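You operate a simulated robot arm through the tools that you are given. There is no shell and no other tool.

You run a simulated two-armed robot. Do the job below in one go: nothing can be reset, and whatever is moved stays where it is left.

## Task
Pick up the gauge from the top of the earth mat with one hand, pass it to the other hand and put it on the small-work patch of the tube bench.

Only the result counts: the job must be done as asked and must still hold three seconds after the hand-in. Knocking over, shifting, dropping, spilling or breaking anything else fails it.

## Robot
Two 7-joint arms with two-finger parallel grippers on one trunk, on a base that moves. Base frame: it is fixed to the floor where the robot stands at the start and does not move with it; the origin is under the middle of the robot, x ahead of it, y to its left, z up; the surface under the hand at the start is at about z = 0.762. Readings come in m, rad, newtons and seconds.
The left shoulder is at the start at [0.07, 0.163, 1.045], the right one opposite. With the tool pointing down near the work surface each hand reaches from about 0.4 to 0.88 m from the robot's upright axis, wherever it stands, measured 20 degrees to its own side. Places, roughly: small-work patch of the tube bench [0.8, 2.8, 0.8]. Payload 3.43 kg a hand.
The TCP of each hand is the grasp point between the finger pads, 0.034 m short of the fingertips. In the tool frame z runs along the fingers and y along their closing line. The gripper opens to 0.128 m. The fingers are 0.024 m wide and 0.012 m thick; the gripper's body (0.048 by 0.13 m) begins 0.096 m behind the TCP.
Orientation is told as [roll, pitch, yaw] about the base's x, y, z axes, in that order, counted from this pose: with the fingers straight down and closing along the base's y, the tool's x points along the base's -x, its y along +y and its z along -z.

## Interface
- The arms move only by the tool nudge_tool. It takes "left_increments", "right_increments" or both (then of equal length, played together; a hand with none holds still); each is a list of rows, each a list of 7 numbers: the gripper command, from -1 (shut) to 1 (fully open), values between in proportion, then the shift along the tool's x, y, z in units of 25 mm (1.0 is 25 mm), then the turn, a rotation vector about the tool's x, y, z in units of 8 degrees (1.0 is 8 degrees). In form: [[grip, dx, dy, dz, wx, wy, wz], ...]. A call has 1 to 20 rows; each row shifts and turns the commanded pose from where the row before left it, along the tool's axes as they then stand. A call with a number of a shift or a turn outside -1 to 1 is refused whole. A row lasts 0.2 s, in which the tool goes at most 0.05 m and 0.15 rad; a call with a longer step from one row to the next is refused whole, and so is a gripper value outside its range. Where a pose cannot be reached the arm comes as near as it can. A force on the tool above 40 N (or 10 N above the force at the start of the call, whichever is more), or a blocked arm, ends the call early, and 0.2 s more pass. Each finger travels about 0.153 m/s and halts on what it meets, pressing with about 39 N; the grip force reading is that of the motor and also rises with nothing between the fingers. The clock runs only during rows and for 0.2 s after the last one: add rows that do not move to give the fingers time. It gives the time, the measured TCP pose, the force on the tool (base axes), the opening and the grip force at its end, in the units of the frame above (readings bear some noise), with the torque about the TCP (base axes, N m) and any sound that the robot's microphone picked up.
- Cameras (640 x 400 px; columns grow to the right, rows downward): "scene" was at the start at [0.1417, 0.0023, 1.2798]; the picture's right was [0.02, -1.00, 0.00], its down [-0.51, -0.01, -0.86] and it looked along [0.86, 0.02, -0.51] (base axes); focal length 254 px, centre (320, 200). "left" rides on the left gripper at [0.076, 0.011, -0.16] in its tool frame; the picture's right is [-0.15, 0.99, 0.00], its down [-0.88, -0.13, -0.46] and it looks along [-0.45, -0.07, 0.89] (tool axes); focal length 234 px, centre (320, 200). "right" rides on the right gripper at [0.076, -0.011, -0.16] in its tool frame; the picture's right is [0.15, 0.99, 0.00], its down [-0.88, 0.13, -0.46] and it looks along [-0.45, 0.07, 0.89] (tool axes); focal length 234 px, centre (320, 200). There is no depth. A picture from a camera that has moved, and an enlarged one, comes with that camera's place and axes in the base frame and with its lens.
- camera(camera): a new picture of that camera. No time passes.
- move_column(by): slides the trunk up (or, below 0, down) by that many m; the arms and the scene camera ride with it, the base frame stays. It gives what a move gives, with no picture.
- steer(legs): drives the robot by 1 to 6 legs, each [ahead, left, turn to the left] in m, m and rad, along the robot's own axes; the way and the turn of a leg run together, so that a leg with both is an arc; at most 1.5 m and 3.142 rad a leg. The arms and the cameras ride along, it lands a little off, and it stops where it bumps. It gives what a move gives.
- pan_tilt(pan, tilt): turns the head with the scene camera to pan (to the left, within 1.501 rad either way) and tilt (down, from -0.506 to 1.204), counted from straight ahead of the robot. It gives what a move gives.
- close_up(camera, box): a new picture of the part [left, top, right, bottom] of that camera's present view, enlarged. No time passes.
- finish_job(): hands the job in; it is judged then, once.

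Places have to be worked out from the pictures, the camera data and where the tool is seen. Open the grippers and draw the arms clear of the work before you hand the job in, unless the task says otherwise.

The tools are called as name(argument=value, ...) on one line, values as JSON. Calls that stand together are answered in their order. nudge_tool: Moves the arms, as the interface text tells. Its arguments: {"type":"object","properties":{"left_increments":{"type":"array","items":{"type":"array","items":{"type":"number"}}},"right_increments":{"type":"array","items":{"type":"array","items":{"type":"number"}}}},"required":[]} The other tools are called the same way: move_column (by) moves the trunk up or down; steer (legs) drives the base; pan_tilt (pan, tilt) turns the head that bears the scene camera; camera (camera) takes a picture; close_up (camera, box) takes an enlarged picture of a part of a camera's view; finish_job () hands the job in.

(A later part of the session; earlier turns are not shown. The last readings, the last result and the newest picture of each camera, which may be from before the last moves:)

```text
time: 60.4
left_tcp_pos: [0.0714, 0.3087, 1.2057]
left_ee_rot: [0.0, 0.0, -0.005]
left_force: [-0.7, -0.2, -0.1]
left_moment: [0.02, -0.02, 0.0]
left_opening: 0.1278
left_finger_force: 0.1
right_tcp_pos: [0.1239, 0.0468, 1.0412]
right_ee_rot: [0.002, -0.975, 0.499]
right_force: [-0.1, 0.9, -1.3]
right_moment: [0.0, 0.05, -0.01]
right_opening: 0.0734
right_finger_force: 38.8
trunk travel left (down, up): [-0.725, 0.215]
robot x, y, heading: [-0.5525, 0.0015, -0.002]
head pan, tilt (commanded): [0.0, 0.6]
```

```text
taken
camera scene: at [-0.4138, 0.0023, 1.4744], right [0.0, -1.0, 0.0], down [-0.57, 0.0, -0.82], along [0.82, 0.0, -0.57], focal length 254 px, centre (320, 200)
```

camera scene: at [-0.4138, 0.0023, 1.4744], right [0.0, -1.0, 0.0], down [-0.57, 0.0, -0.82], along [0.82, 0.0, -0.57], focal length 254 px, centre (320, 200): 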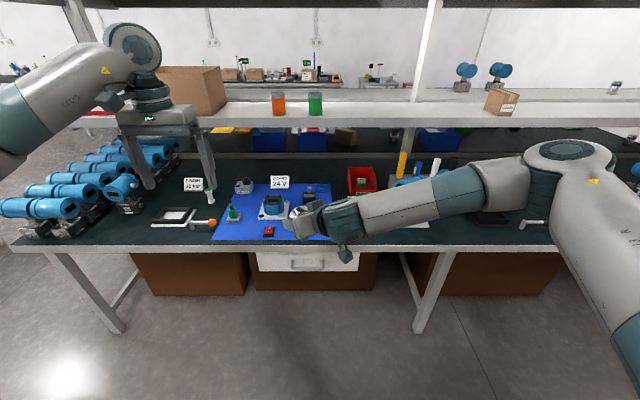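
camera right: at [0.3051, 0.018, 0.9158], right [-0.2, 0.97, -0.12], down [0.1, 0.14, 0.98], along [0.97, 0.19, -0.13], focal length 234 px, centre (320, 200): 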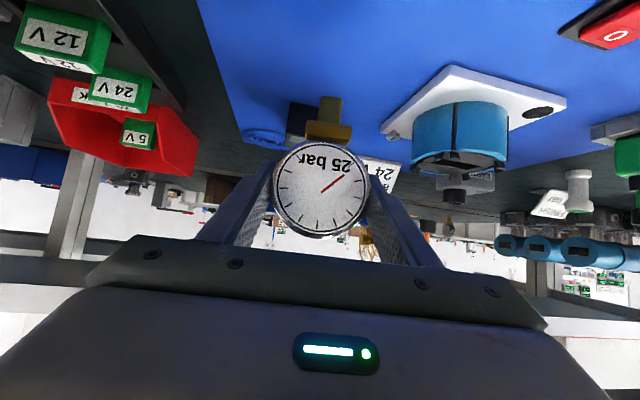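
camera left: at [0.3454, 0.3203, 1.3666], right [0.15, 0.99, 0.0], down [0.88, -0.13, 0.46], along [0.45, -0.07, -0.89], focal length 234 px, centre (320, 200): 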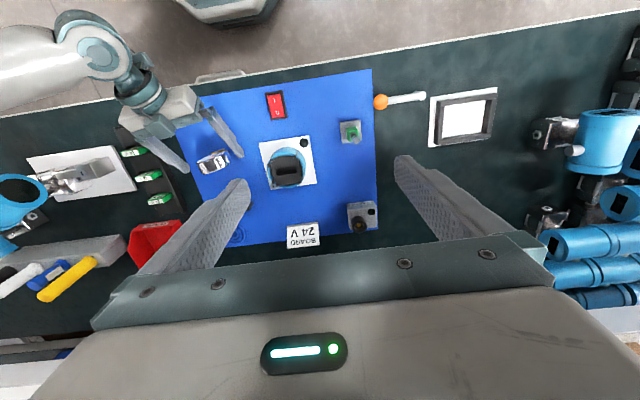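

The arm is free and the gauge is still level. I complete the yaw to about +47°.

nudge_tool(right_increments=[[-1, 0, 0, 0, -0.827, 0, -0.562], [-1, 0, 0, 0, -0.827, 0, -0.562], [-1, 0, 0, 0, -0.25, 0, -0.17], [-1, 0, 0, 0, 0, 0, 0]])

camera(camera="scene")

camera(camera="right")

camera(camera="left")

```text
time: 61.4
left_tcp_pos: [0.0712, 0.3095, 1.207]
left_ee_rot: [0.003, 0.0, -0.004]
left_force: [-0.4, 0.0, 1.0]
left_moment: [0.01, 0.02, -0.03]
left_opening: 0.1279
left_finger_force: 0.1
right_tcp_pos: [0.1238, 0.0466, 1.0417]
right_ee_rot: [0.001, -0.975, 0.82]
right_force: [-0.3, 0.1, -2.6]
right_moment: [0.01, -0.01, -0.01]
right_opening: 0.0733
right_finger_force: 38.6
trunk travel left (down, up): [-0.725, 0.215]
robot x, y, heading: [-0.5549, -0.002, -0.002]
head pan, tilt (commanded): [0.0, 0.6]
```

```text
taken
camera scene: at [-0.4137, 0.0013, 1.4744], right [0.0, -1.0, 0.0], down [-0.57, 0.0, -0.82], along [0.82, 0.0, -0.57], focal length 254 px, centre (320, 200)
```

scene: 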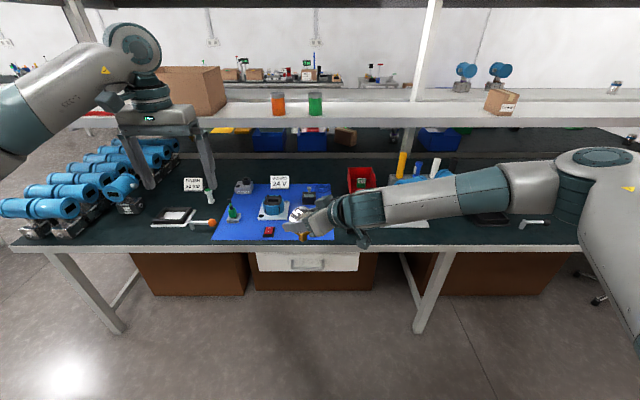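

```text
taken
camera right: at [0.0136, -0.0886, 1.0679], right [-0.78, 0.61, -0.12], down [-0.01, 0.17, 0.98], along [0.62, 0.77, -0.13], focal length 234 px, centre (320, 200)
```

right: 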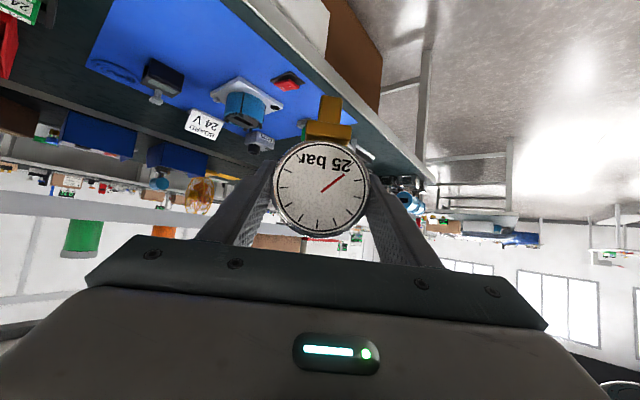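

```text
taken
camera left: at [-0.0054, 0.3182, 1.3663], right [0.15, 0.99, 0.0], down [0.88, -0.13, 0.45], along [0.45, -0.07, -0.89], focal length 234 px, centre (320, 200)
```

left: 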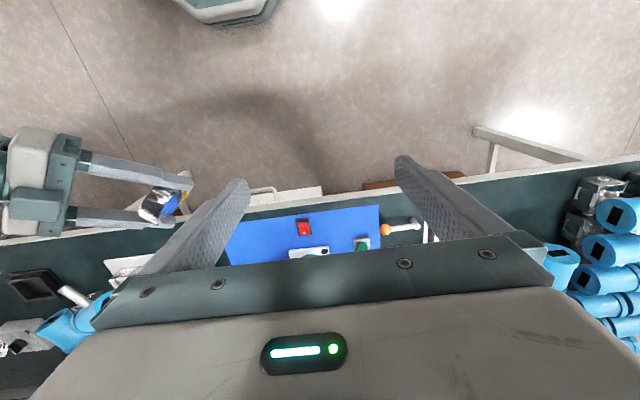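

The right hand holds the gauge at about (0.124, 0.047, 1.042) with yaw 47°. Now I raise the left hand a little, yaw it to -43° and set its opening to about 70 mm. I stay off to the side so I can check the arm's behaviour first.

nudge_tool(left_increments=[[0.1, 0, 0, -1, 0, 0, 0], [0.1, 0, 0, -1, 0, 0, 0], [0.1, 0, 0, 0, 0, 0, 1], [0.1, 0, 0, 0, 0, 0, 1], [0.1, 0, 0, 0, 0, 0, 1], [0.1, 0, 0, 0, 0, 0, 0]])

camera(camera="scene")

```text
time: 62.8
left_tcp_pos: [0.072, 0.3078, 1.2558]
left_ee_rot: [0.001, 0.0, -0.424]
left_force: [0.5, 0.0, -0.7]
left_moment: [0.02, -0.03, -0.03]
left_opening: 0.0702
left_finger_force: 0.1
right_tcp_pos: [0.1245, 0.0469, 1.042]
right_ee_rot: [0.002, -0.973, 0.819]
right_force: [-0.3, 0.3, -1.9]
right_moment: [-0.01, 0.02, -0.01]
right_opening: 0.0731
right_finger_force: 39.4
trunk travel left (down, up): [-0.725, 0.215]
robot x, y, heading: [-0.5507, 0.0, -0.001]
head pan, tilt (commanded): [0.0, 0.6]
```

```text
taken
camera scene: at [-0.4135, 0.0018, 1.4743], right [0.0, -1.0, 0.0], down [-0.57, 0.0, -0.82], along [0.82, 0.0, -0.57], focal length 254 px, centre (320, 200)
```

scene: 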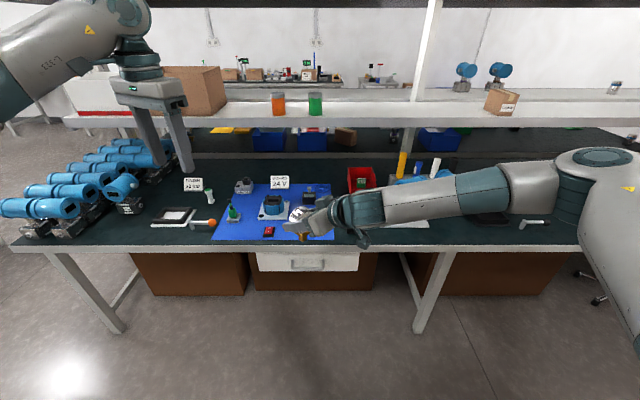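

The left arm turned smoothly. I finish its yaw to -43° and move it most of the way over towards the gauge at this height, then look.

nudge_tool(left_increments=[[0.1, 0, 0, 0, 0, 0, 1], [0.1, 0, 0, 0, 0, 0, 1], [0.1, 0, 0, 0, 0, 0, 0.35], [0.1, -1, -0.72, 0, 0, 0, 0], [0.1, -1, -0.72, 0, 0, 0, 0], [0.1, -1, -0.72, 0, 0, 0, 0], [0.1, -1, -0.72, 0, 0, 0, 0], [0.1, -1, -0.72, 0, 0, 0, 0], [0.1, -1, -0.72, 0, 0, 0, 0], [0.1, 0, 0, 0, 0, 0, 0]])

camera(camera="scene")

camera(camera="left")

camera(camera="right")

```text
time: 65.0
left_tcp_pos: [0.0941, 0.1155, 1.2523]
left_ee_rot: [-0.001, 0.002, -0.75]
left_force: [0.7, 0.5, 0.4]
left_moment: [-0.04, 0.01, 0.03]
left_opening: 0.0703
left_finger_force: 0.1
left hand out of reach, approached as far as the arm can: row 2, 3
right_tcp_pos: [0.1243, 0.0473, 1.0415]
right_ee_rot: [0.001, -0.975, 0.821]
right_force: [1.1, -0.3, -1.9]
right_moment: [-0.03, 0.01, 0.0]
right_opening: 0.0733
right_finger_force: 39.9
trunk travel left (down, up): [-0.725, 0.215]
robot x, y, heading: [-0.5538, -0.0022, 0.001]
head pan, tilt (commanded): [0.0, 0.6]
```

```text
taken
camera scene: at [-0.4139, 0.0025, 1.4744], right [0.0, -1.0, 0.0], down [-0.57, 0.0, -0.82], along [0.82, 0.0, -0.57], focal length 254 px, centre (320, 200)
```

scene: 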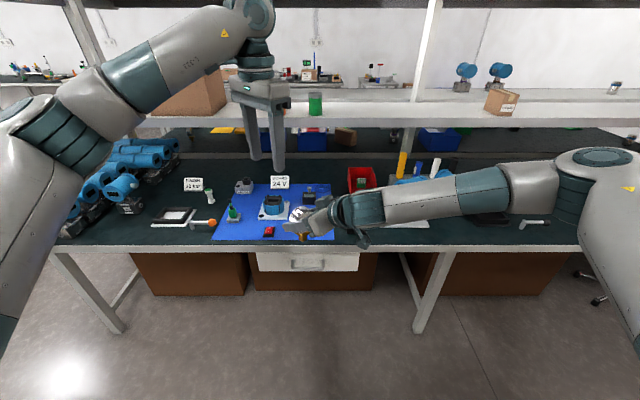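

```text
taken
camera left: at [0.0457, 0.1751, 1.4117], right [0.78, 0.62, 0.0], down [0.56, -0.7, 0.45], along [0.28, -0.36, -0.89], focal length 234 px, centre (320, 200)
```

left: 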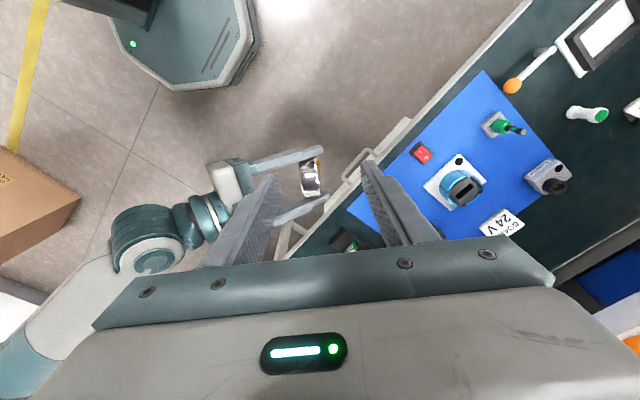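

```text
taken
camera right: at [0.0134, -0.0876, 1.068], right [-0.78, 0.61, -0.12], down [-0.01, 0.17, 0.98], along [0.62, 0.77, -0.13], focal length 234 px, centre (320, 200)
```

right: 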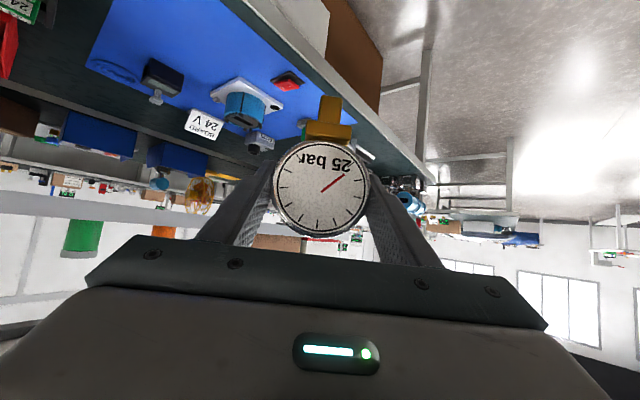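

The left hand reached -43° and both arms are clear of each other. I move it directly over the gauge, still about 0.2 m above, and check alignment with the left camera.

nudge_tool(left_increments=[[0.1, -0.913, -0.39, 0, 0, 0, 0], [0.1, -0.913, -0.39, 0, 0, 0, 0], [0.1, -0.913, -0.39, 0, 0, 0, 0], [0.1, 0, 0, 0, 0, 0, 0]])

camera(camera="left")

close_up(camera="left", box=[240, 60, 400, 160])

camera(camera="scene")

```text
time: 66.0
left_tcp_pos: [0.1249, 0.047, 1.2518]
left_ee_rot: [0.001, 0.002, -0.751]
left_force: [0.0, 0.3, -0.5]
left_moment: [0.0, -0.01, 0.02]
left_opening: 0.0703
left_finger_force: 0.0
right_tcp_pos: [0.1241, 0.0476, 1.0405]
right_ee_rot: [0.001, -0.972, 0.819]
right_force: [-0.3, -0.2, -2.4]
right_moment: [-0.01, 0.04, 0.0]
right_opening: 0.0732
right_finger_force: 38.8
trunk travel left (down, up): [-0.725, 0.215]
robot x, y, heading: [-0.552, 0.0005, -0.003]
head pan, tilt (commanded): [0.0, 0.6]
```

```text
taken
camera left: at [0.0753, 0.1059, 1.412], right [0.78, 0.62, 0.0], down [0.56, -0.7, 0.45], along [0.28, -0.36, -0.89], focal length 234 px, centre (320, 200)
```

left: 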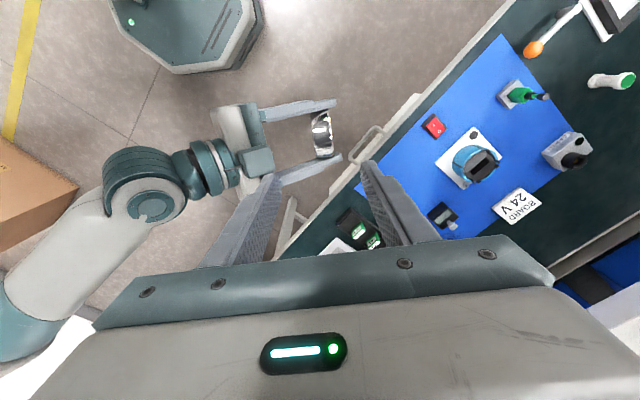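

```text
4.00 times, centred on (320, 110) of left
camera zoom: at [0.0753, 0.1059, 1.412], right [0.78, 0.62, 0.0], down [0.56, -0.7, 0.45], along [0.28, -0.36, -0.89], focal length 937 px, centre (320, 560)
```

zoom: 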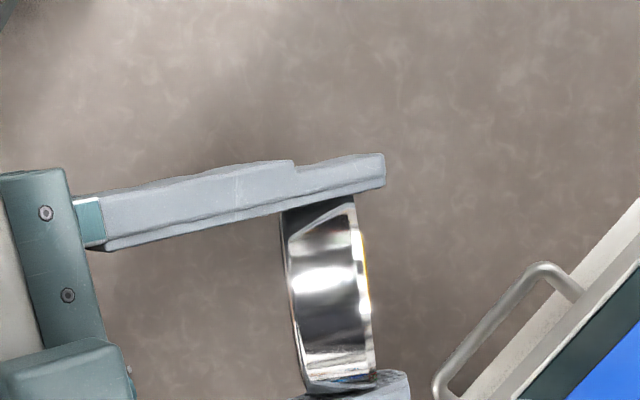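

```text
taken
camera scene: at [-0.4137, 0.0021, 1.4744], right [0.0, -1.0, 0.0], down [-0.57, 0.0, -0.82], along [0.82, 0.0, -0.57], focal length 254 px, centre (320, 200)
```

scene: 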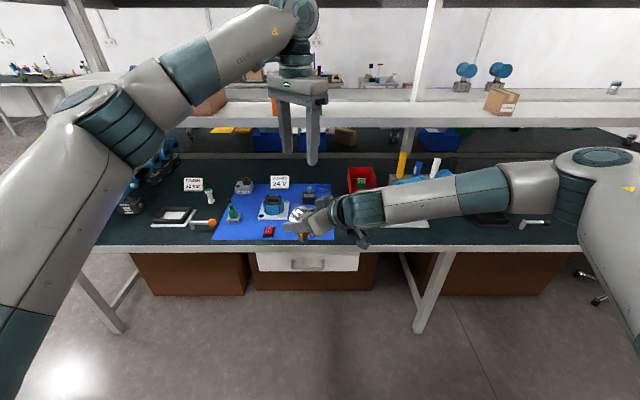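

From above, the disc is square to the left hand's closing line and centred within about 1–2 mm. I descend 0.12 m so the fingertips are just above the rim and check the clearance.

nudge_tool(left_increments=[[0.1, 0, 0, 0.96, 0, 0, 0], [0.1, 0, 0, 0.96, 0, 0, 0], [0.1, 0, 0, 0.96, 0, 0, 0], [0.1, 0, 0, 0.96, 0, 0, 0], [0.1, 0, 0, 0.96, 0, 0, 0], [0.1, 0, 0, 0, 0, 0, 0]])

camera(camera="left")

close_up(camera="left", box=[220, 90, 420, 215])

camera(camera="right")

close_up(camera="scene", box=[220, 60, 420, 260])

```text
time: 67.4
left_tcp_pos: [0.1227, 0.0469, 1.1316]
left_ee_rot: [0.002, 0.002, -0.75]
left_force: [0.5, 0.0, 0.3]
left_moment: [0.03, 0.01, -0.02]
left_opening: 0.0704
left_finger_force: 0.0
right_tcp_pos: [0.1247, 0.0463, 1.0414]
right_ee_rot: [0.002, -0.977, 0.819]
right_force: [-0.4, -0.2, -2.4]
right_moment: [0.01, -0.03, -0.02]
right_opening: 0.0735
right_finger_force: 38.4
trunk travel left (down, up): [-0.725, 0.215]
robot x, y, heading: [-0.553, 0.0005, -0.001]
head pan, tilt (commanded): [0.0, 0.6]
```

```text
taken
camera left: at [0.0746, 0.1059, 1.2917], right [0.78, 0.62, 0.0], down [0.56, -0.7, 0.45], along [0.28, -0.35, -0.89], focal length 234 px, centre (320, 200)
```

left: 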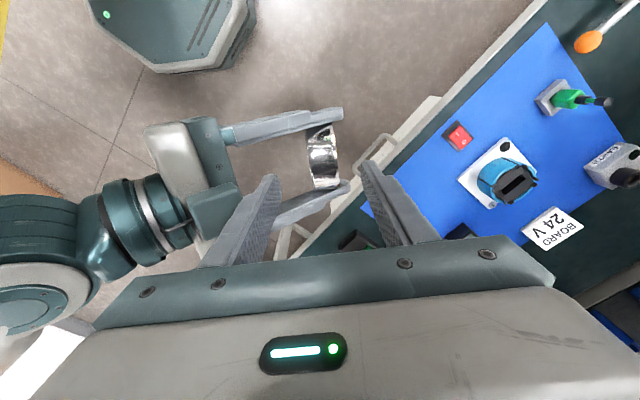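

```text
3.20 times, centred on (320, 152) of left
camera zoom: at [0.0746, 0.1059, 1.2917], right [0.78, 0.62, 0.0], down [0.56, -0.7, 0.45], along [0.28, -0.35, -0.89], focal length 749 px, centre (320, 352)
```

zoom: 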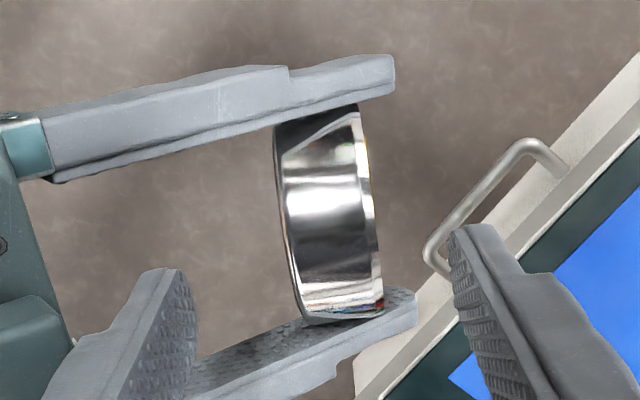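

```text
taken
camera right: at [0.0133, -0.0886, 1.068], right [-0.78, 0.61, -0.12], down [-0.01, 0.17, 0.98], along [0.62, 0.77, -0.13], focal length 234 px, centre (320, 200)
```

right: 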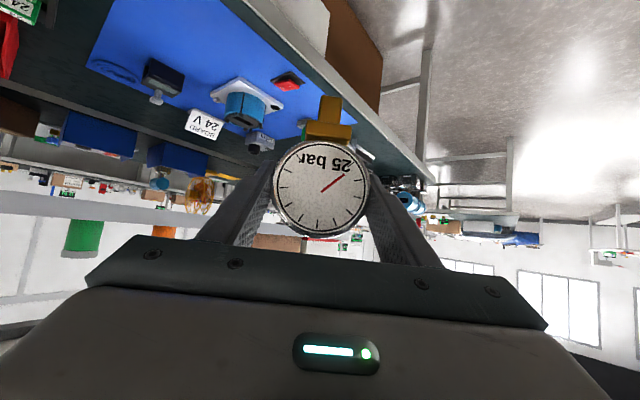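

```text
2.00 times, centred on (320, 160) of scene
camera zoom: at [-0.414, 0.0012, 1.4744], right [0.0, -1.0, 0.0], down [-0.57, 0.0, -0.82], along [0.82, 0.0, -0.57], focal length 508 px, centre (320, 280)
```

zoom: 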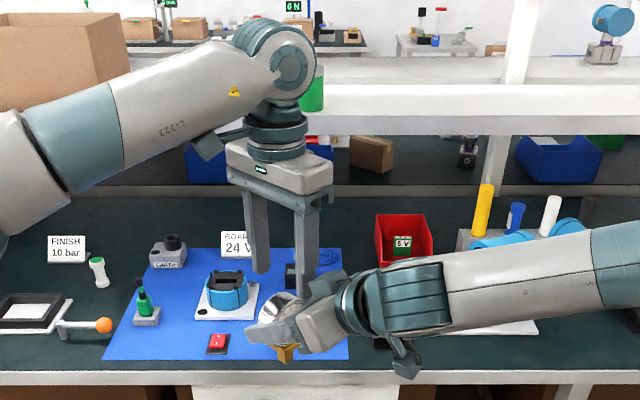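

The left fingers straddle the disc with clear room to the right hand's palm and fingers. I shift 1.5 mm along the closing line and lower 60 mm so the tips reach just past the disc centre.

nudge_tool(left_increments=[[0.1, 0, 0.06, 0.4, 0, 0, 0], [0.1, 0, 0, 0.5, 0, 0, 0], [0.1, 0, 0, 0.5, 0, 0, 0], [0.1, 0, 0, 0.5, 0, 0, 0], [0.1, 0, 0, 0.5, 0, 0, 0], [0.1, 0, 0, 0, 0, 0, 0]])

camera(camera="left")

close_up(camera="left", box=[220, 120, 420, 245])

camera(camera="right")

close_up(camera="scene", box=[220, 60, 420, 260])

```text
time: 68.8
left_tcp_pos: [0.1238, 0.0478, 1.0736]
left_ee_rot: [0.0, 0.002, -0.751]
left_force: [-0.5, 0.0, -0.3]
left_moment: [0.0, -0.03, -0.01]
left_opening: 0.0707
left_finger_force: 0.1
right_tcp_pos: [0.1239, 0.0463, 1.0419]
right_ee_rot: [0.001, -0.974, 0.82]
right_force: [-0.1, -0.8, -1.5]
right_moment: [-0.05, 0.01, 0.0]
right_opening: 0.0736
right_finger_force: 38.4
trunk travel left (down, up): [-0.725, 0.215]
robot x, y, heading: [-0.5528, -0.0012, -0.002]
head pan, tilt (commanded): [0.0, 0.6]
```

```text
taken
camera left: at [0.0755, 0.1068, 1.2317], right [0.78, 0.62, 0.0], down [0.56, -0.7, 0.45], along [0.28, -0.35, -0.89], focal length 234 px, centre (320, 200)
```

left: 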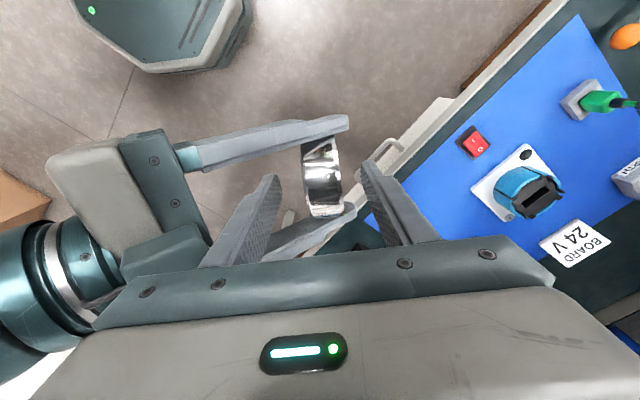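

```text
3.20 times, centred on (320, 182) of left
camera zoom: at [0.0755, 0.1068, 1.2317], right [0.78, 0.62, 0.0], down [0.56, -0.7, 0.45], along [0.28, -0.35, -0.89], focal length 749 px, centre (320, 256)
```

zoom: 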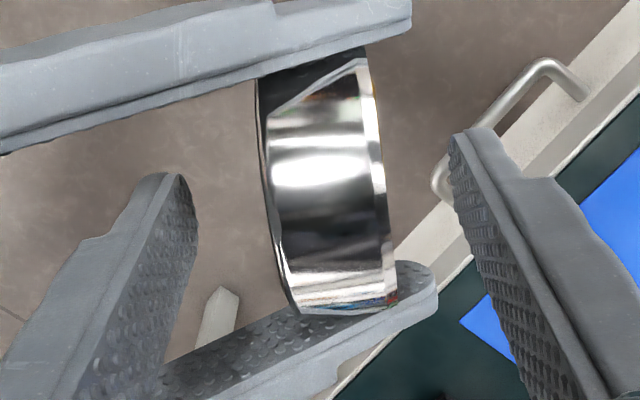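

```text
taken
camera right: at [0.0134, -0.0883, 1.0679], right [-0.78, 0.61, -0.12], down [-0.01, 0.17, 0.98], along [0.62, 0.77, -0.13], focal length 234 px, centre (320, 200)
```

right: 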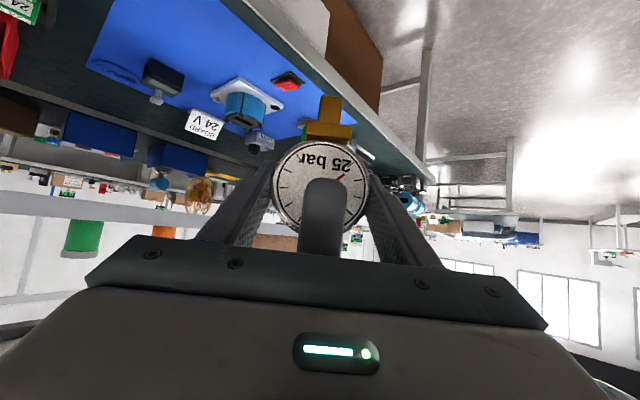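

```text
2.00 times, centred on (320, 160) of scene
camera zoom: at [-0.4138, 0.0015, 1.4744], right [0.0, -1.0, 0.0], down [-0.57, 0.0, -0.82], along [0.82, 0.0, -0.57], focal length 508 px, centre (320, 280)
```

zoom: 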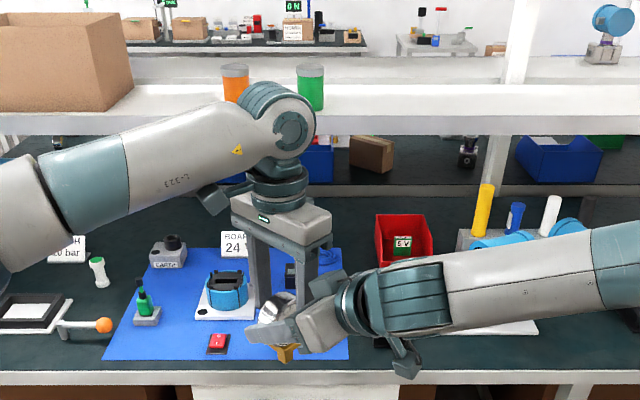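

The right camera shows the left finger centred on the dial and well inside the gap. I close the left gripper on the disc faces while the right keeps holding.

nudge_tool(left_increments=[[-0.3, 0, 0.03, 0, 0, 0, 0], [-0.45, 0, 0, 0, 0, 0, 0], [-1, 0, 0, 0, 0, 0, 0], [-1, 0, 0, 0, 0, 0, 0], [-1, 0, 0, 0, 0, 0, 0]], right_increments=[[-1, 0, 0, 0, 0, 0, 0], [-1, 0, 0, 0, 0, 0, 0], [-1, 0, 0, 0, 0, 0, 0], [-1, 0, 0, 0, 0, 0, 0], [-1, 0, 0, 0, 0, 0, 0]])

camera(camera="left")

camera(camera="right")

```text
time: 70.0
left_tcp_pos: [0.1249, 0.0495, 1.0719]
left_ee_rot: [0.001, 0.002, -0.747]
left_force: [16.0, 12.4, -2.9]
left_moment: [0.18, -0.23, -0.24]
left_opening: 0.0275
left_finger_force: 39.1
right_tcp_pos: [0.124, 0.0479, 1.0407]
right_ee_rot: [0.005, -0.974, 0.821]
right_force: [-16.2, -12.6, 2.8]
right_moment: [0.25, -0.29, 0.24]
right_opening: 0.0733
right_finger_force: 38.5
trunk travel left (down, up): [-0.725, 0.215]
robot x, y, heading: [-0.5562, 0.0011, -0.001]
head pan, tilt (commanded): [0.0, 0.6]
```

```text
taken
camera left: at [0.0766, 0.1084, 1.2316], right [0.78, 0.63, 0.0], down [0.56, -0.7, 0.45], along [0.29, -0.35, -0.89], focal length 234 px, centre (320, 200)
```

left: 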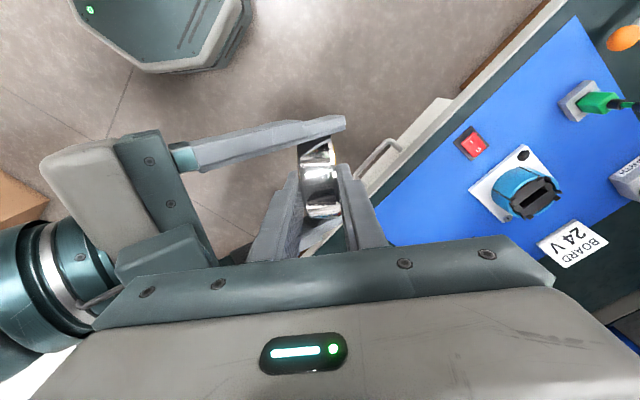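

```text
taken
camera right: at [0.0132, -0.0884, 1.0678], right [-0.78, 0.61, -0.12], down [-0.01, 0.17, 0.98], along [0.62, 0.77, -0.13], focal length 234 px, centre (320, 200)
```

right: 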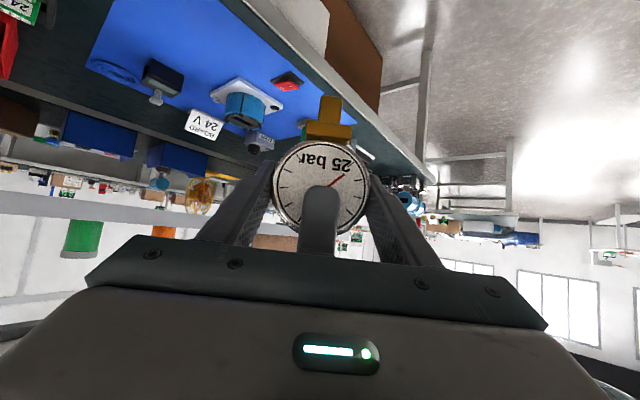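

Both hands hold the disc: left at 27.5 mm opening and 39 N. They push against each other with about 20 N along the disc axis, so I ease the left hand 1.2 mm that way to relieve it before releasing.

nudge_tool(left_increments=[[-1, 0, 0.05, 0, 0, 0, 0], [-1, 0, 0, 0, 0, 0, 0]], right_increments=[[-1, 0, 0, 0, 0, 0, 0], [-1, 0, 0, 0, 0, 0, 0]])

```text
time: 70.6
left_tcp_pos: [0.1271, 0.0498, 1.0724]
left_ee_rot: [0.004, 0.002, -0.75]
left_force: [15.3, 9.6, -3.0]
left_moment: [0.29, -0.42, 0.1]
left_opening: 0.0273
left_finger_force: 39.3
right_tcp_pos: [0.1246, 0.0468, 1.0411]
right_ee_rot: [0.003, -0.975, 0.82]
right_force: [-15.4, -10.0, 3.2]
right_moment: [-0.01, -0.03, -0.07]
right_opening: 0.0733
right_finger_force: 38.7
trunk travel left (down, up): [-0.725, 0.215]
robot x, y, heading: [-0.5541, 0.0035, -0.001]
head pan, tilt (commanded): [0.0, 0.6]
```

The force dropped only slightly, to about 18 N. I ease another 2.5 mm in the same direction and re-read it.

nudge_tool(left_increments=[[-1, 0, 0.1, 0, 0, 0, 0], [-1, 0, 0, 0, 0, 0, 0]], right_increments=[[-1, 0, 0, 0, 0, 0, 0], [-1, 0, 0, 0, 0, 0, 0]])

close_up(camera="left", box=[220, 120, 420, 245])

camera(camera="right")

```text
time: 71.2
left_tcp_pos: [0.1258, 0.0496, 1.0722]
left_ee_rot: [-0.003, 0.001, -0.753]
left_force: [1.5, -0.7, -0.9]
left_moment: [0.17, -0.54, 0.16]
left_opening: 0.0272
left_finger_force: 38.8
right_tcp_pos: [0.1245, 0.047, 1.0412]
right_ee_rot: [0.001, -0.975, 0.821]
right_force: [-2.5, 0.1, -0.3]
right_moment: [-0.22, 0.53, -0.16]
right_opening: 0.0732
right_finger_force: 39.2
trunk travel left (down, up): [-0.725, 0.215]
robot x, y, heading: [-0.5551, 0.0011, -0.002]
head pan, tilt (commanded): [0.0, 0.6]
```

```text
3.20 times, centred on (320, 182) of left
camera zoom: at [0.078, 0.1094, 1.232], right [0.78, 0.62, 0.0], down [0.55, -0.7, 0.46], along [0.28, -0.36, -0.89], focal length 749 px, centre (320, 256)
```

zoom: 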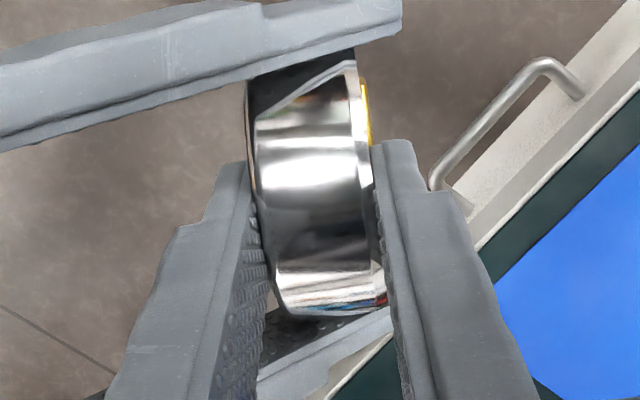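

```text
taken
camera right: at [0.0138, -0.0881, 1.068], right [-0.78, 0.61, -0.12], down [-0.02, 0.17, 0.98], along [0.63, 0.77, -0.13], focal length 234 px, centre (320, 200)
```

right: 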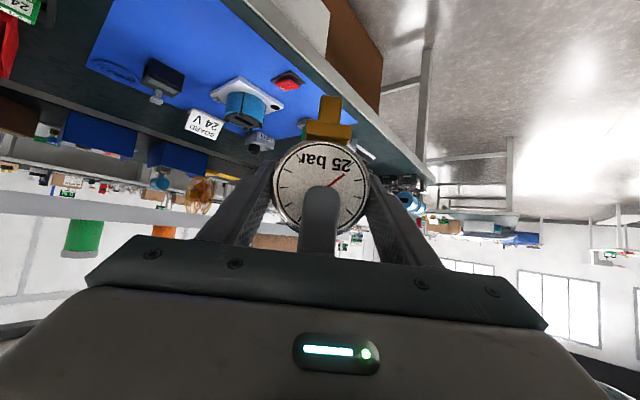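

The internal force is now only about 2 N. I open the right gripper while the left holds still.

nudge_tool(left_increments=[[-1, 0, 0, 0, 0, 0, 0], [-1, 0, 0, 0, 0, 0, 0], [-1, 0, 0, 0, 0, 0, 0], [-1, 0, 0, 0, 0, 0, 0]], right_increments=[[0.3, 0, 0, 0, 0, 0, 0], [0.6, 0, 0, 0, 0, 0, 0], [0.9, 0, 0, 0, 0, 0, 0], [0.9, 0, 0, 0, 0, 0, 0]])

camera(camera="right")

camera(camera="left")

```text
time: 72.2
left_tcp_pos: [0.1278, 0.0517, 1.0724]
left_ee_rot: [-0.002, 0.001, -0.751]
left_force: [-0.4, -0.3, -0.4]
left_moment: [-0.01, -0.02, -0.01]
left_opening: 0.0274
left_finger_force: 39.2
right_tcp_pos: [0.1233, 0.0461, 1.0412]
right_ee_rot: [0.001, -0.975, 0.819]
right_force: [0.3, -0.2, -1.1]
right_moment: [0.01, 0.02, 0.05]
right_opening: 0.1216
right_finger_force: 0.0
trunk travel left (down, up): [-0.725, 0.215]
robot x, y, heading: [-0.5516, 0.002, 0.004]
head pan, tilt (commanded): [0.0, 0.6]
```

```text
taken
camera right: at [0.0135, -0.0883, 1.0679], right [-0.78, 0.61, -0.12], down [-0.01, 0.17, 0.98], along [0.62, 0.77, -0.13], focal length 234 px, centre (320, 200)
```

right: 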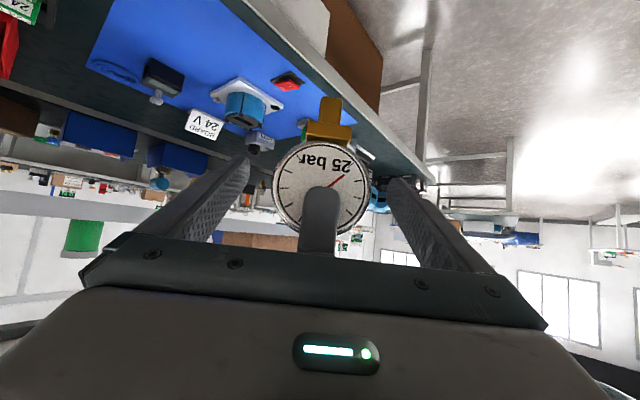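

```text
taken
camera left: at [0.0784, 0.1103, 1.2318], right [0.78, 0.62, 0.0], down [0.56, -0.7, 0.45], along [0.28, -0.35, -0.89], focal length 234 px, centre (320, 200)
```

left: 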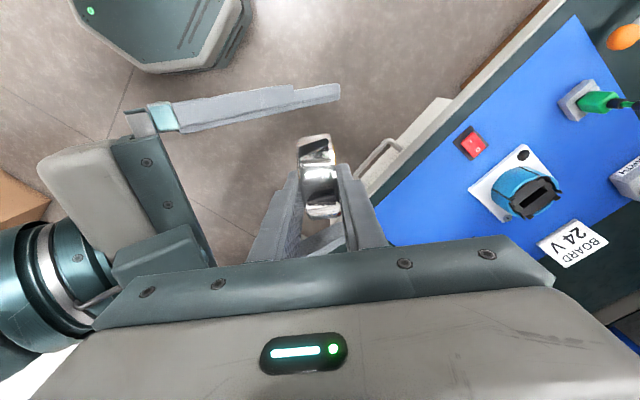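

The left hand now holds the gauge alone and it did not slip. I withdraw the right hand backward along its fingers.

nudge_tool(right_increments=[[0.9, 0, 0, -0.5, 0, 0, 0], [0.9, 0, 0, -0.7, 0, 0, 0], [0.9, 0, 0, -0.8, 0, 0, 0], [0.9, 0, 0, -1, 0, 0, 0], [0.9, 0, 0, -1, 0, 0, 0], [0.9, 0, 0, -1, 0, 0, 0], [0.9, 0, 0, 0, 0, 0, 0]])

camera(camera="right")

camera(camera="scene")

```text
time: 73.8
left_tcp_pos: [0.1286, 0.0519, 1.0721]
left_ee_rot: [-0.003, 0.001, -0.751]
left_force: [1.2, 0.3, -0.1]
left_moment: [0.02, 0.0, 0.0]
left_opening: 0.0275
left_finger_force: 39.0
right_tcp_pos: [0.053, -0.0298, 1.1104]
right_ee_rot: [0.003, -0.974, 0.819]
right_force: [-0.7, -0.4, -0.6]
right_moment: [0.0, -0.03, 0.0]
right_opening: 0.1217
right_finger_force: 0.0
trunk travel left (down, up): [-0.725, 0.215]
robot x, y, heading: [-0.5524, 0.0001, -0.005]
head pan, tilt (commanded): [0.0, 0.6]
```

```text
taken
camera right: at [-0.0562, -0.1651, 1.1379], right [-0.78, 0.61, -0.12], down [-0.01, 0.17, 0.98], along [0.62, 0.77, -0.13], focal length 234 px, centre (320, 200)
```

right: 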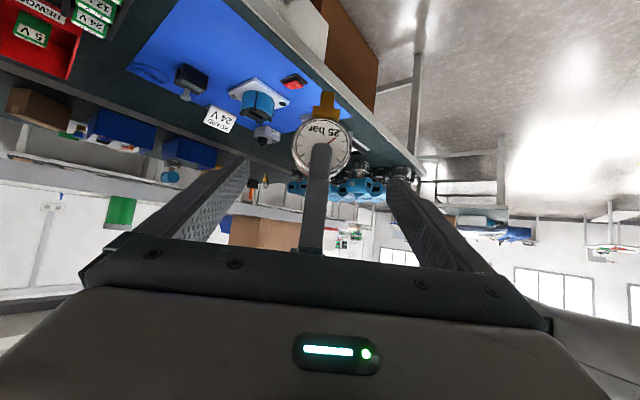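

```text
taken
camera scene: at [-0.4133, 0.002, 1.4743], right [0.0, -1.0, 0.0], down [-0.57, 0.0, -0.82], along [0.82, 0.0, -0.57], focal length 254 px, centre (320, 200)
```

scene: 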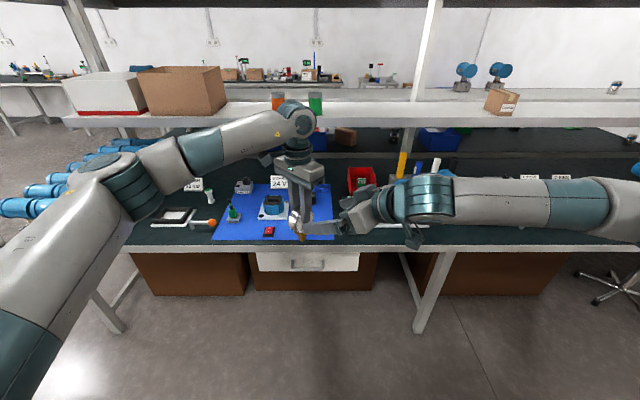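

The right hand is clear of the gauge. I move it further right and back, then unwind its yaw so it is compact for driving.

nudge_tool(right_increments=[[0.9, 0.55, -0.91, -0.8, 0, 0, 0], [0.9, 0.55, -0.91, -0.8, 0, 0, 0], [0.9, 0.55, -0.91, -0.8, 0, 0, 0], [0.9, 0.55, -0.91, -0.8, 0, 0, 0], [0.9, 0.55, -0.91, -0.8, 0, 0, 0], [0.9, 0.55, -0.91, -0.8, 0, 0, 0], [0.9, 0, 0, 0, 0.827, 0, 0.562], [0.9, 0, 0, 0, 0.827, 0, 0.562], [0.9, 0, 0, 0, 0.827, 0, 0.562], [0.9, 0, 0, 0, 0.827, 0, 0.562], [0.9, 0, 0, 0, 0.827, 0, 0.562]])

camera(camera="scene")

```text
time: 76.2
left_tcp_pos: [0.1278, 0.0513, 1.0719]
left_ee_rot: [-0.001, 0.002, -0.752]
left_force: [0.1, 0.1, -0.6]
left_moment: [0.01, -0.02, 0.01]
left_opening: 0.0275
left_finger_force: 39.1
right_tcp_pos: [0.0544, -0.2275, 1.1103]
right_ee_rot: [0.003, -0.975, 0.116]
right_force: [-0.2, 0.5, 0.4]
right_moment: [-0.01, 0.0, 0.0]
right_opening: 0.1217
right_finger_force: 0.0
trunk travel left (down, up): [-0.725, 0.215]
robot x, y, heading: [-0.5503, -0.0001, -0.007]
head pan, tilt (commanded): [0.0, 0.6]
```

```text
taken
camera scene: at [-0.413, 0.0024, 1.4743], right [0.0, -1.0, 0.0], down [-0.57, 0.0, -0.82], along [0.82, 0.0, -0.57], focal length 254 px, centre (320, 200)
```

scene: 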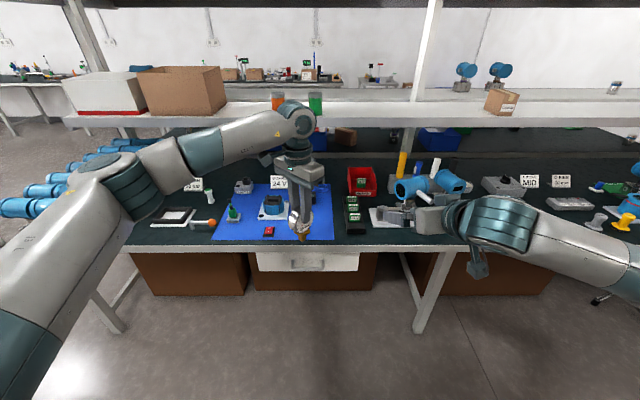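

The handover is complete. I tuck the right hand into a tool-down pose and look at the tube bench before planning the drive.

nudge_tool(right_increments=[[0.9, 0, 0, 0, 0, 1, 0], [0.9, 0, 0, 0, 0, 1, 0], [0.9, 0, 0, 0, 0, 1, 0], [0.9, 0, 0, 0, 0, 1, 0], [0.9, 0, 0, 0, 0, 1, 0], [0.9, 0, 0, 0, 0, 1, 0], [0.9, 0, 0, 0, 0, 1, 0], [0.9, 0, 0, 0, 0, 0, 0.8]])

move_column(by=0.15)

pan_tilt(pan=1.2, tilt=0.35)

camera(camera="scene")

camera(camera="left")

```text
time: 78.0
left_tcp_pos: [0.1268, 0.0509, 1.0719]
left_ee_rot: [0.002, 0.002, -0.75]
left_force: [0.1, -0.1, 1.6]
left_moment: [0.04, -0.04, 0.03]
left_opening: 0.0273
left_finger_force: 38.8
right_tcp_pos: [0.0539, -0.2296, 1.1102]
right_ee_rot: [0.002, 0.007, 0.012]
right_force: [0.0, -0.3, -0.1]
right_moment: [0.0, 0.02, -0.03]
right_opening: 0.1216
right_finger_force: 0.1
trunk travel left (down, up): [-0.725, 0.215]
robot x, y, heading: [-0.557, 0.0025, -0.004]
head pan, tilt (commanded): [0.0, 0.6]
```

```text
time: 79.8
left_tcp_pos: [0.1278, 0.0518, 1.2222]
left_ee_rot: [0.0, -0.001, -0.75]
left_force: [0.4, -0.3, -1.2]
left_moment: [0.0, -0.03, -0.01]
left_opening: 0.0274
left_finger_force: 39.4
right_tcp_pos: [0.0549, -0.2294, 1.2594]
right_ee_rot: [0.003, 0.004, 0.012]
right_force: [0.3, 0.0, -0.6]
right_moment: [-0.01, 0.0, 0.01]
right_opening: 0.1216
right_finger_force: 0.0
trunk travel left (down, up): [-0.875, 0.065]
robot x, y, heading: [-0.5509, 0.002, -0.003]
head pan, tilt (commanded): [0.0, 0.6]
```

```text
time: 81.2
left_tcp_pos: [0.1276, 0.0517, 1.2224]
left_ee_rot: [0.0, 0.002, -0.75]
left_force: [0.0, 0.1, -1.6]
left_moment: [0.03, 0.01, -0.01]
left_opening: 0.0275
left_finger_force: 39.2
right_tcp_pos: [0.0553, -0.2295, 1.2591]
right_ee_rot: [0.002, 0.006, 0.01]
right_force: [-0.2, 0.2, -1.1]
right_moment: [0.03, 0.0, -0.01]
right_opening: 0.1216
right_finger_force: 0.1
trunk travel left (down, up): [-0.875, 0.065]
robot x, y, heading: [-0.5526, 0.0067, -0.003]
head pan, tilt (commanded): [1.201, 0.351]
```

```text
taken
camera scene: at [-0.468, 0.0884, 1.6471], right [0.93, -0.36, 0.0], down [-0.13, -0.32, -0.94], along [0.34, 0.87, -0.34], focal length 254 px, centre (320, 200)
```

scene: 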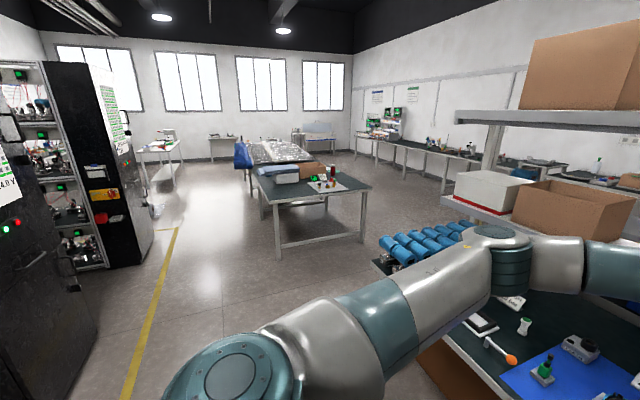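

```text
taken
camera left: at [0.0785, 0.1103, 1.3818], right [0.78, 0.62, 0.0], down [0.56, -0.7, 0.45], along [0.28, -0.35, -0.89], focal length 234 px, centre (320, 200)
```

left: 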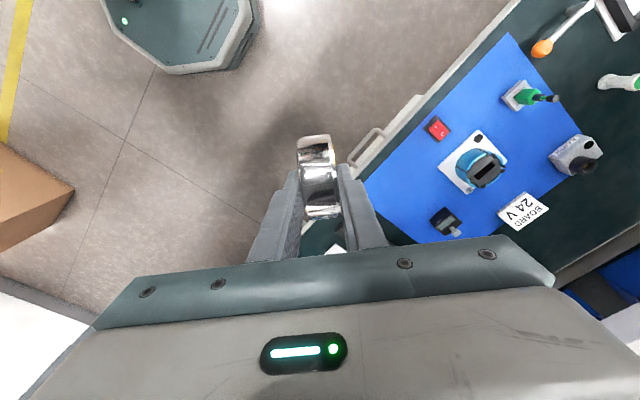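

The gauge is firmly held, the trunk is high and the floor to the left is clear. I reverse a little more, drive left 1.5 m, then turn left to face the tube bench.

steer(legs=[[-0.1, 0, 0], [0, 1.5, 0]])

camera(camera="scene")

```text
time: 89.3
left_tcp_pos: [0.0466, 1.5313, 1.2232]
left_ee_rot: [0.0, 0.002, -0.77]
left_force: [0.0, 0.3, -1.8]
left_moment: [-0.02, 0.02, 0.0]
left_opening: 0.0275
left_finger_force: 39.5
right_tcp_pos: [-0.031, 1.2536, 1.2602]
right_ee_rot: [0.001, 0.005, -0.006]
right_force: [-0.2, -0.4, 0.1]
right_moment: [0.0, -0.02, -0.01]
right_opening: 0.1216
right_finger_force: 0.0
trunk travel left (down, up): [-0.875, 0.065]
robot x, y, heading: [-0.6341, 1.4977, -0.02]
head pan, tilt (commanded): [1.201, 0.351]
```

```text
taken
camera scene: at [-0.5487, 1.5805, 1.6472], right [0.92, -0.38, 0.0], down [-0.13, -0.32, -0.94], along [0.36, 0.87, -0.34], focal length 254 px, centre (320, 200)
```

scene: 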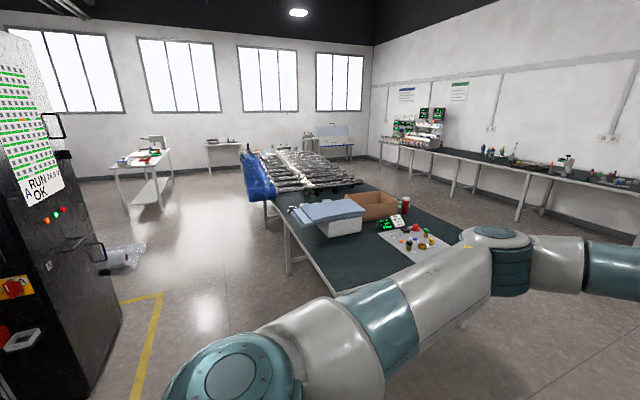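

I'm at (-0.63, 1.50) with the tube bench ahead-left. I turn left 90° to face it.

steer(legs=[[0, 0, 1.591]])

pan_tilt(pan=-0.6, tilt=0.45)

camera(camera="scene")

```text
time: 93.5
left_tcp_pos: [-0.6798, 2.1773, 1.2233]
left_ee_rot: [0.0, 0.003, 0.808]
left_force: [1.2, 0.0, -1.5]
left_moment: [0.0, 0.0, 0.0]
left_opening: 0.0274
left_finger_force: 39.1
right_tcp_pos: [-0.4, 2.1021, 1.2603]
right_ee_rot: [0.003, 0.004, 1.574]
right_force: [0.1, 0.5, -0.7]
right_moment: [-0.03, -0.04, 0.02]
right_opening: 0.1214
right_finger_force: 0.0
trunk travel left (down, up): [-0.875, 0.065]
robot x, y, heading: [-0.6372, 1.499, 1.56]
head pan, tilt (commanded): [1.201, 0.351]
```

```text
time: 95.3
left_tcp_pos: [-0.6796, 2.1774, 1.2224]
left_ee_rot: [-0.002, 0.002, 0.809]
left_force: [-0.3, 0.3, -1.6]
left_moment: [0.0, -0.01, -0.01]
left_opening: 0.0272
left_finger_force: 38.5
right_tcp_pos: [-0.4002, 2.1023, 1.2601]
right_ee_rot: [0.002, 0.004, 1.573]
right_force: [-0.2, 0.2, 0.3]
right_moment: [0.03, -0.03, 0.01]
right_opening: 0.1215
right_finger_force: 0.1
trunk travel left (down, up): [-0.875, 0.065]
robot x, y, heading: [-0.6368, 1.4946, 1.558]
head pan, tilt (commanded): [-0.6, 0.45]
```

```text
taken
camera scene: at [-0.5815, 1.6222, 1.6379], right [0.82, -0.58, 0.0], down [-0.25, -0.36, -0.9], along [0.52, 0.74, -0.44], focal length 254 px, centre (320, 200)
```

scene: 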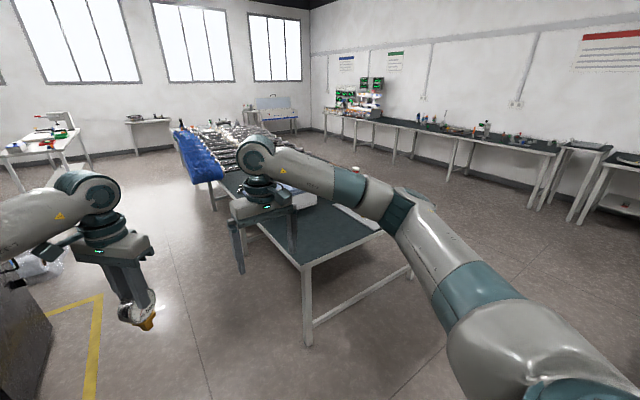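

The tube bench's near edge is at about y = 2.52. I go ahead 0.25 m and then right in stages, with the hands high above the bench level.

steer(legs=[[0.25, 0, 0], [0, -0.8, 0]])

pan_tilt(pan=-0.5, tilt=0.6)

camera(camera="scene")

pan_tilt(pan=-1.4, tilt=0.5)

camera(camera="scene")

```text
time: 101.0
left_tcp_pos: [0.1212, 2.4154, 1.222]
left_ee_rot: [0.0, 0.002, 0.812]
left_force: [-0.5, -0.6, -2.0]
left_moment: [0.01, -0.04, -0.01]
left_opening: 0.0274
left_finger_force: 39.5
right_tcp_pos: [0.4011, 2.3413, 1.26]
right_ee_rot: [-0.001, 0.003, 1.574]
right_force: [0.3, 0.6, 0.5]
right_moment: [0.01, -0.02, -0.01]
right_opening: 0.1213
right_finger_force: 0.1
trunk travel left (down, up): [-0.875, 0.065]
robot x, y, heading: [0.1666, 1.7354, 1.559]
head pan, tilt (commanded): [-0.6, 0.45]
```

```text
time: 101.8
left_tcp_pos: [0.123, 2.4157, 1.2226]
left_ee_rot: [0.001, 0.001, 0.814]
left_force: [-0.6, -0.5, -2.2]
left_moment: [0.03, -0.03, -0.01]
left_opening: 0.0275
left_finger_force: 39.8
right_tcp_pos: [0.403, 2.3423, 1.2596]
right_ee_rot: [-0.001, 0.002, 1.575]
right_force: [0.1, -0.4, 0.9]
right_moment: [0.01, 0.03, 0.0]
right_opening: 0.1215
right_finger_force: 0.1
trunk travel left (down, up): [-0.875, 0.065]
robot x, y, heading: [0.1631, 1.7345, 1.56]
head pan, tilt (commanded): [-0.499, 0.6]
```

```text
taken
camera scene: at [0.2126, 1.8638, 1.6244], right [0.87, -0.49, 0.0], down [-0.28, -0.49, -0.83], along [0.4, 0.72, -0.56], focal length 254 px, centre (320, 200)
```

scene: 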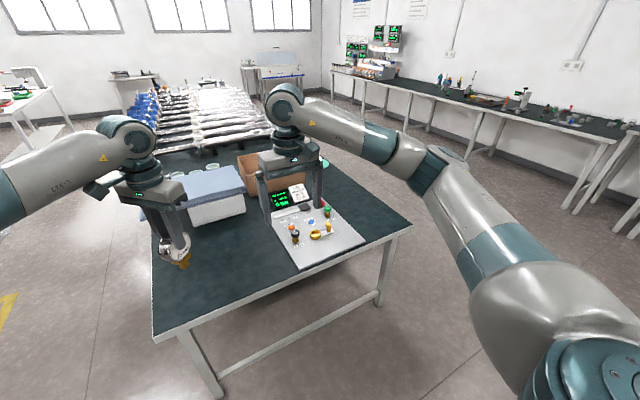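

```text
time: 103.0
left_tcp_pos: [0.1241, 2.4165, 1.2218]
left_ee_rot: [0.001, 0.002, 0.812]
left_force: [-0.4, 0.5, -2.3]
left_moment: [0.01, -0.05, 0.0]
left_opening: 0.0277
left_finger_force: 38.7
right_tcp_pos: [0.4031, 2.3437, 1.2598]
right_ee_rot: [0.002, 0.003, 1.575]
right_force: [-0.8, 0.2, -0.3]
right_moment: [0.0, -0.01, 0.01]
right_opening: 0.1216
right_finger_force: 0.0
trunk travel left (down, up): [-0.875, 0.065]
robot x, y, heading: [0.1661, 1.7351, 1.562]
head pan, tilt (commanded): [-1.4, 0.499]
```

```text
taken
camera scene: at [0.2591, 1.8013, 1.6335], right [0.16, -0.99, 0.0], down [-0.47, -0.08, -0.88], along [0.87, 0.14, -0.48], focal length 254 px, centre (320, 200)
```

scene: 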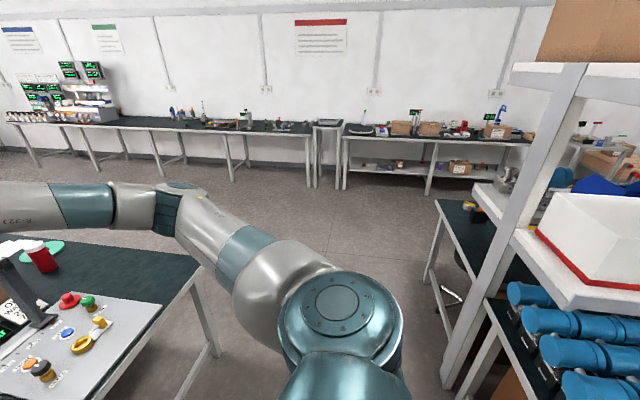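

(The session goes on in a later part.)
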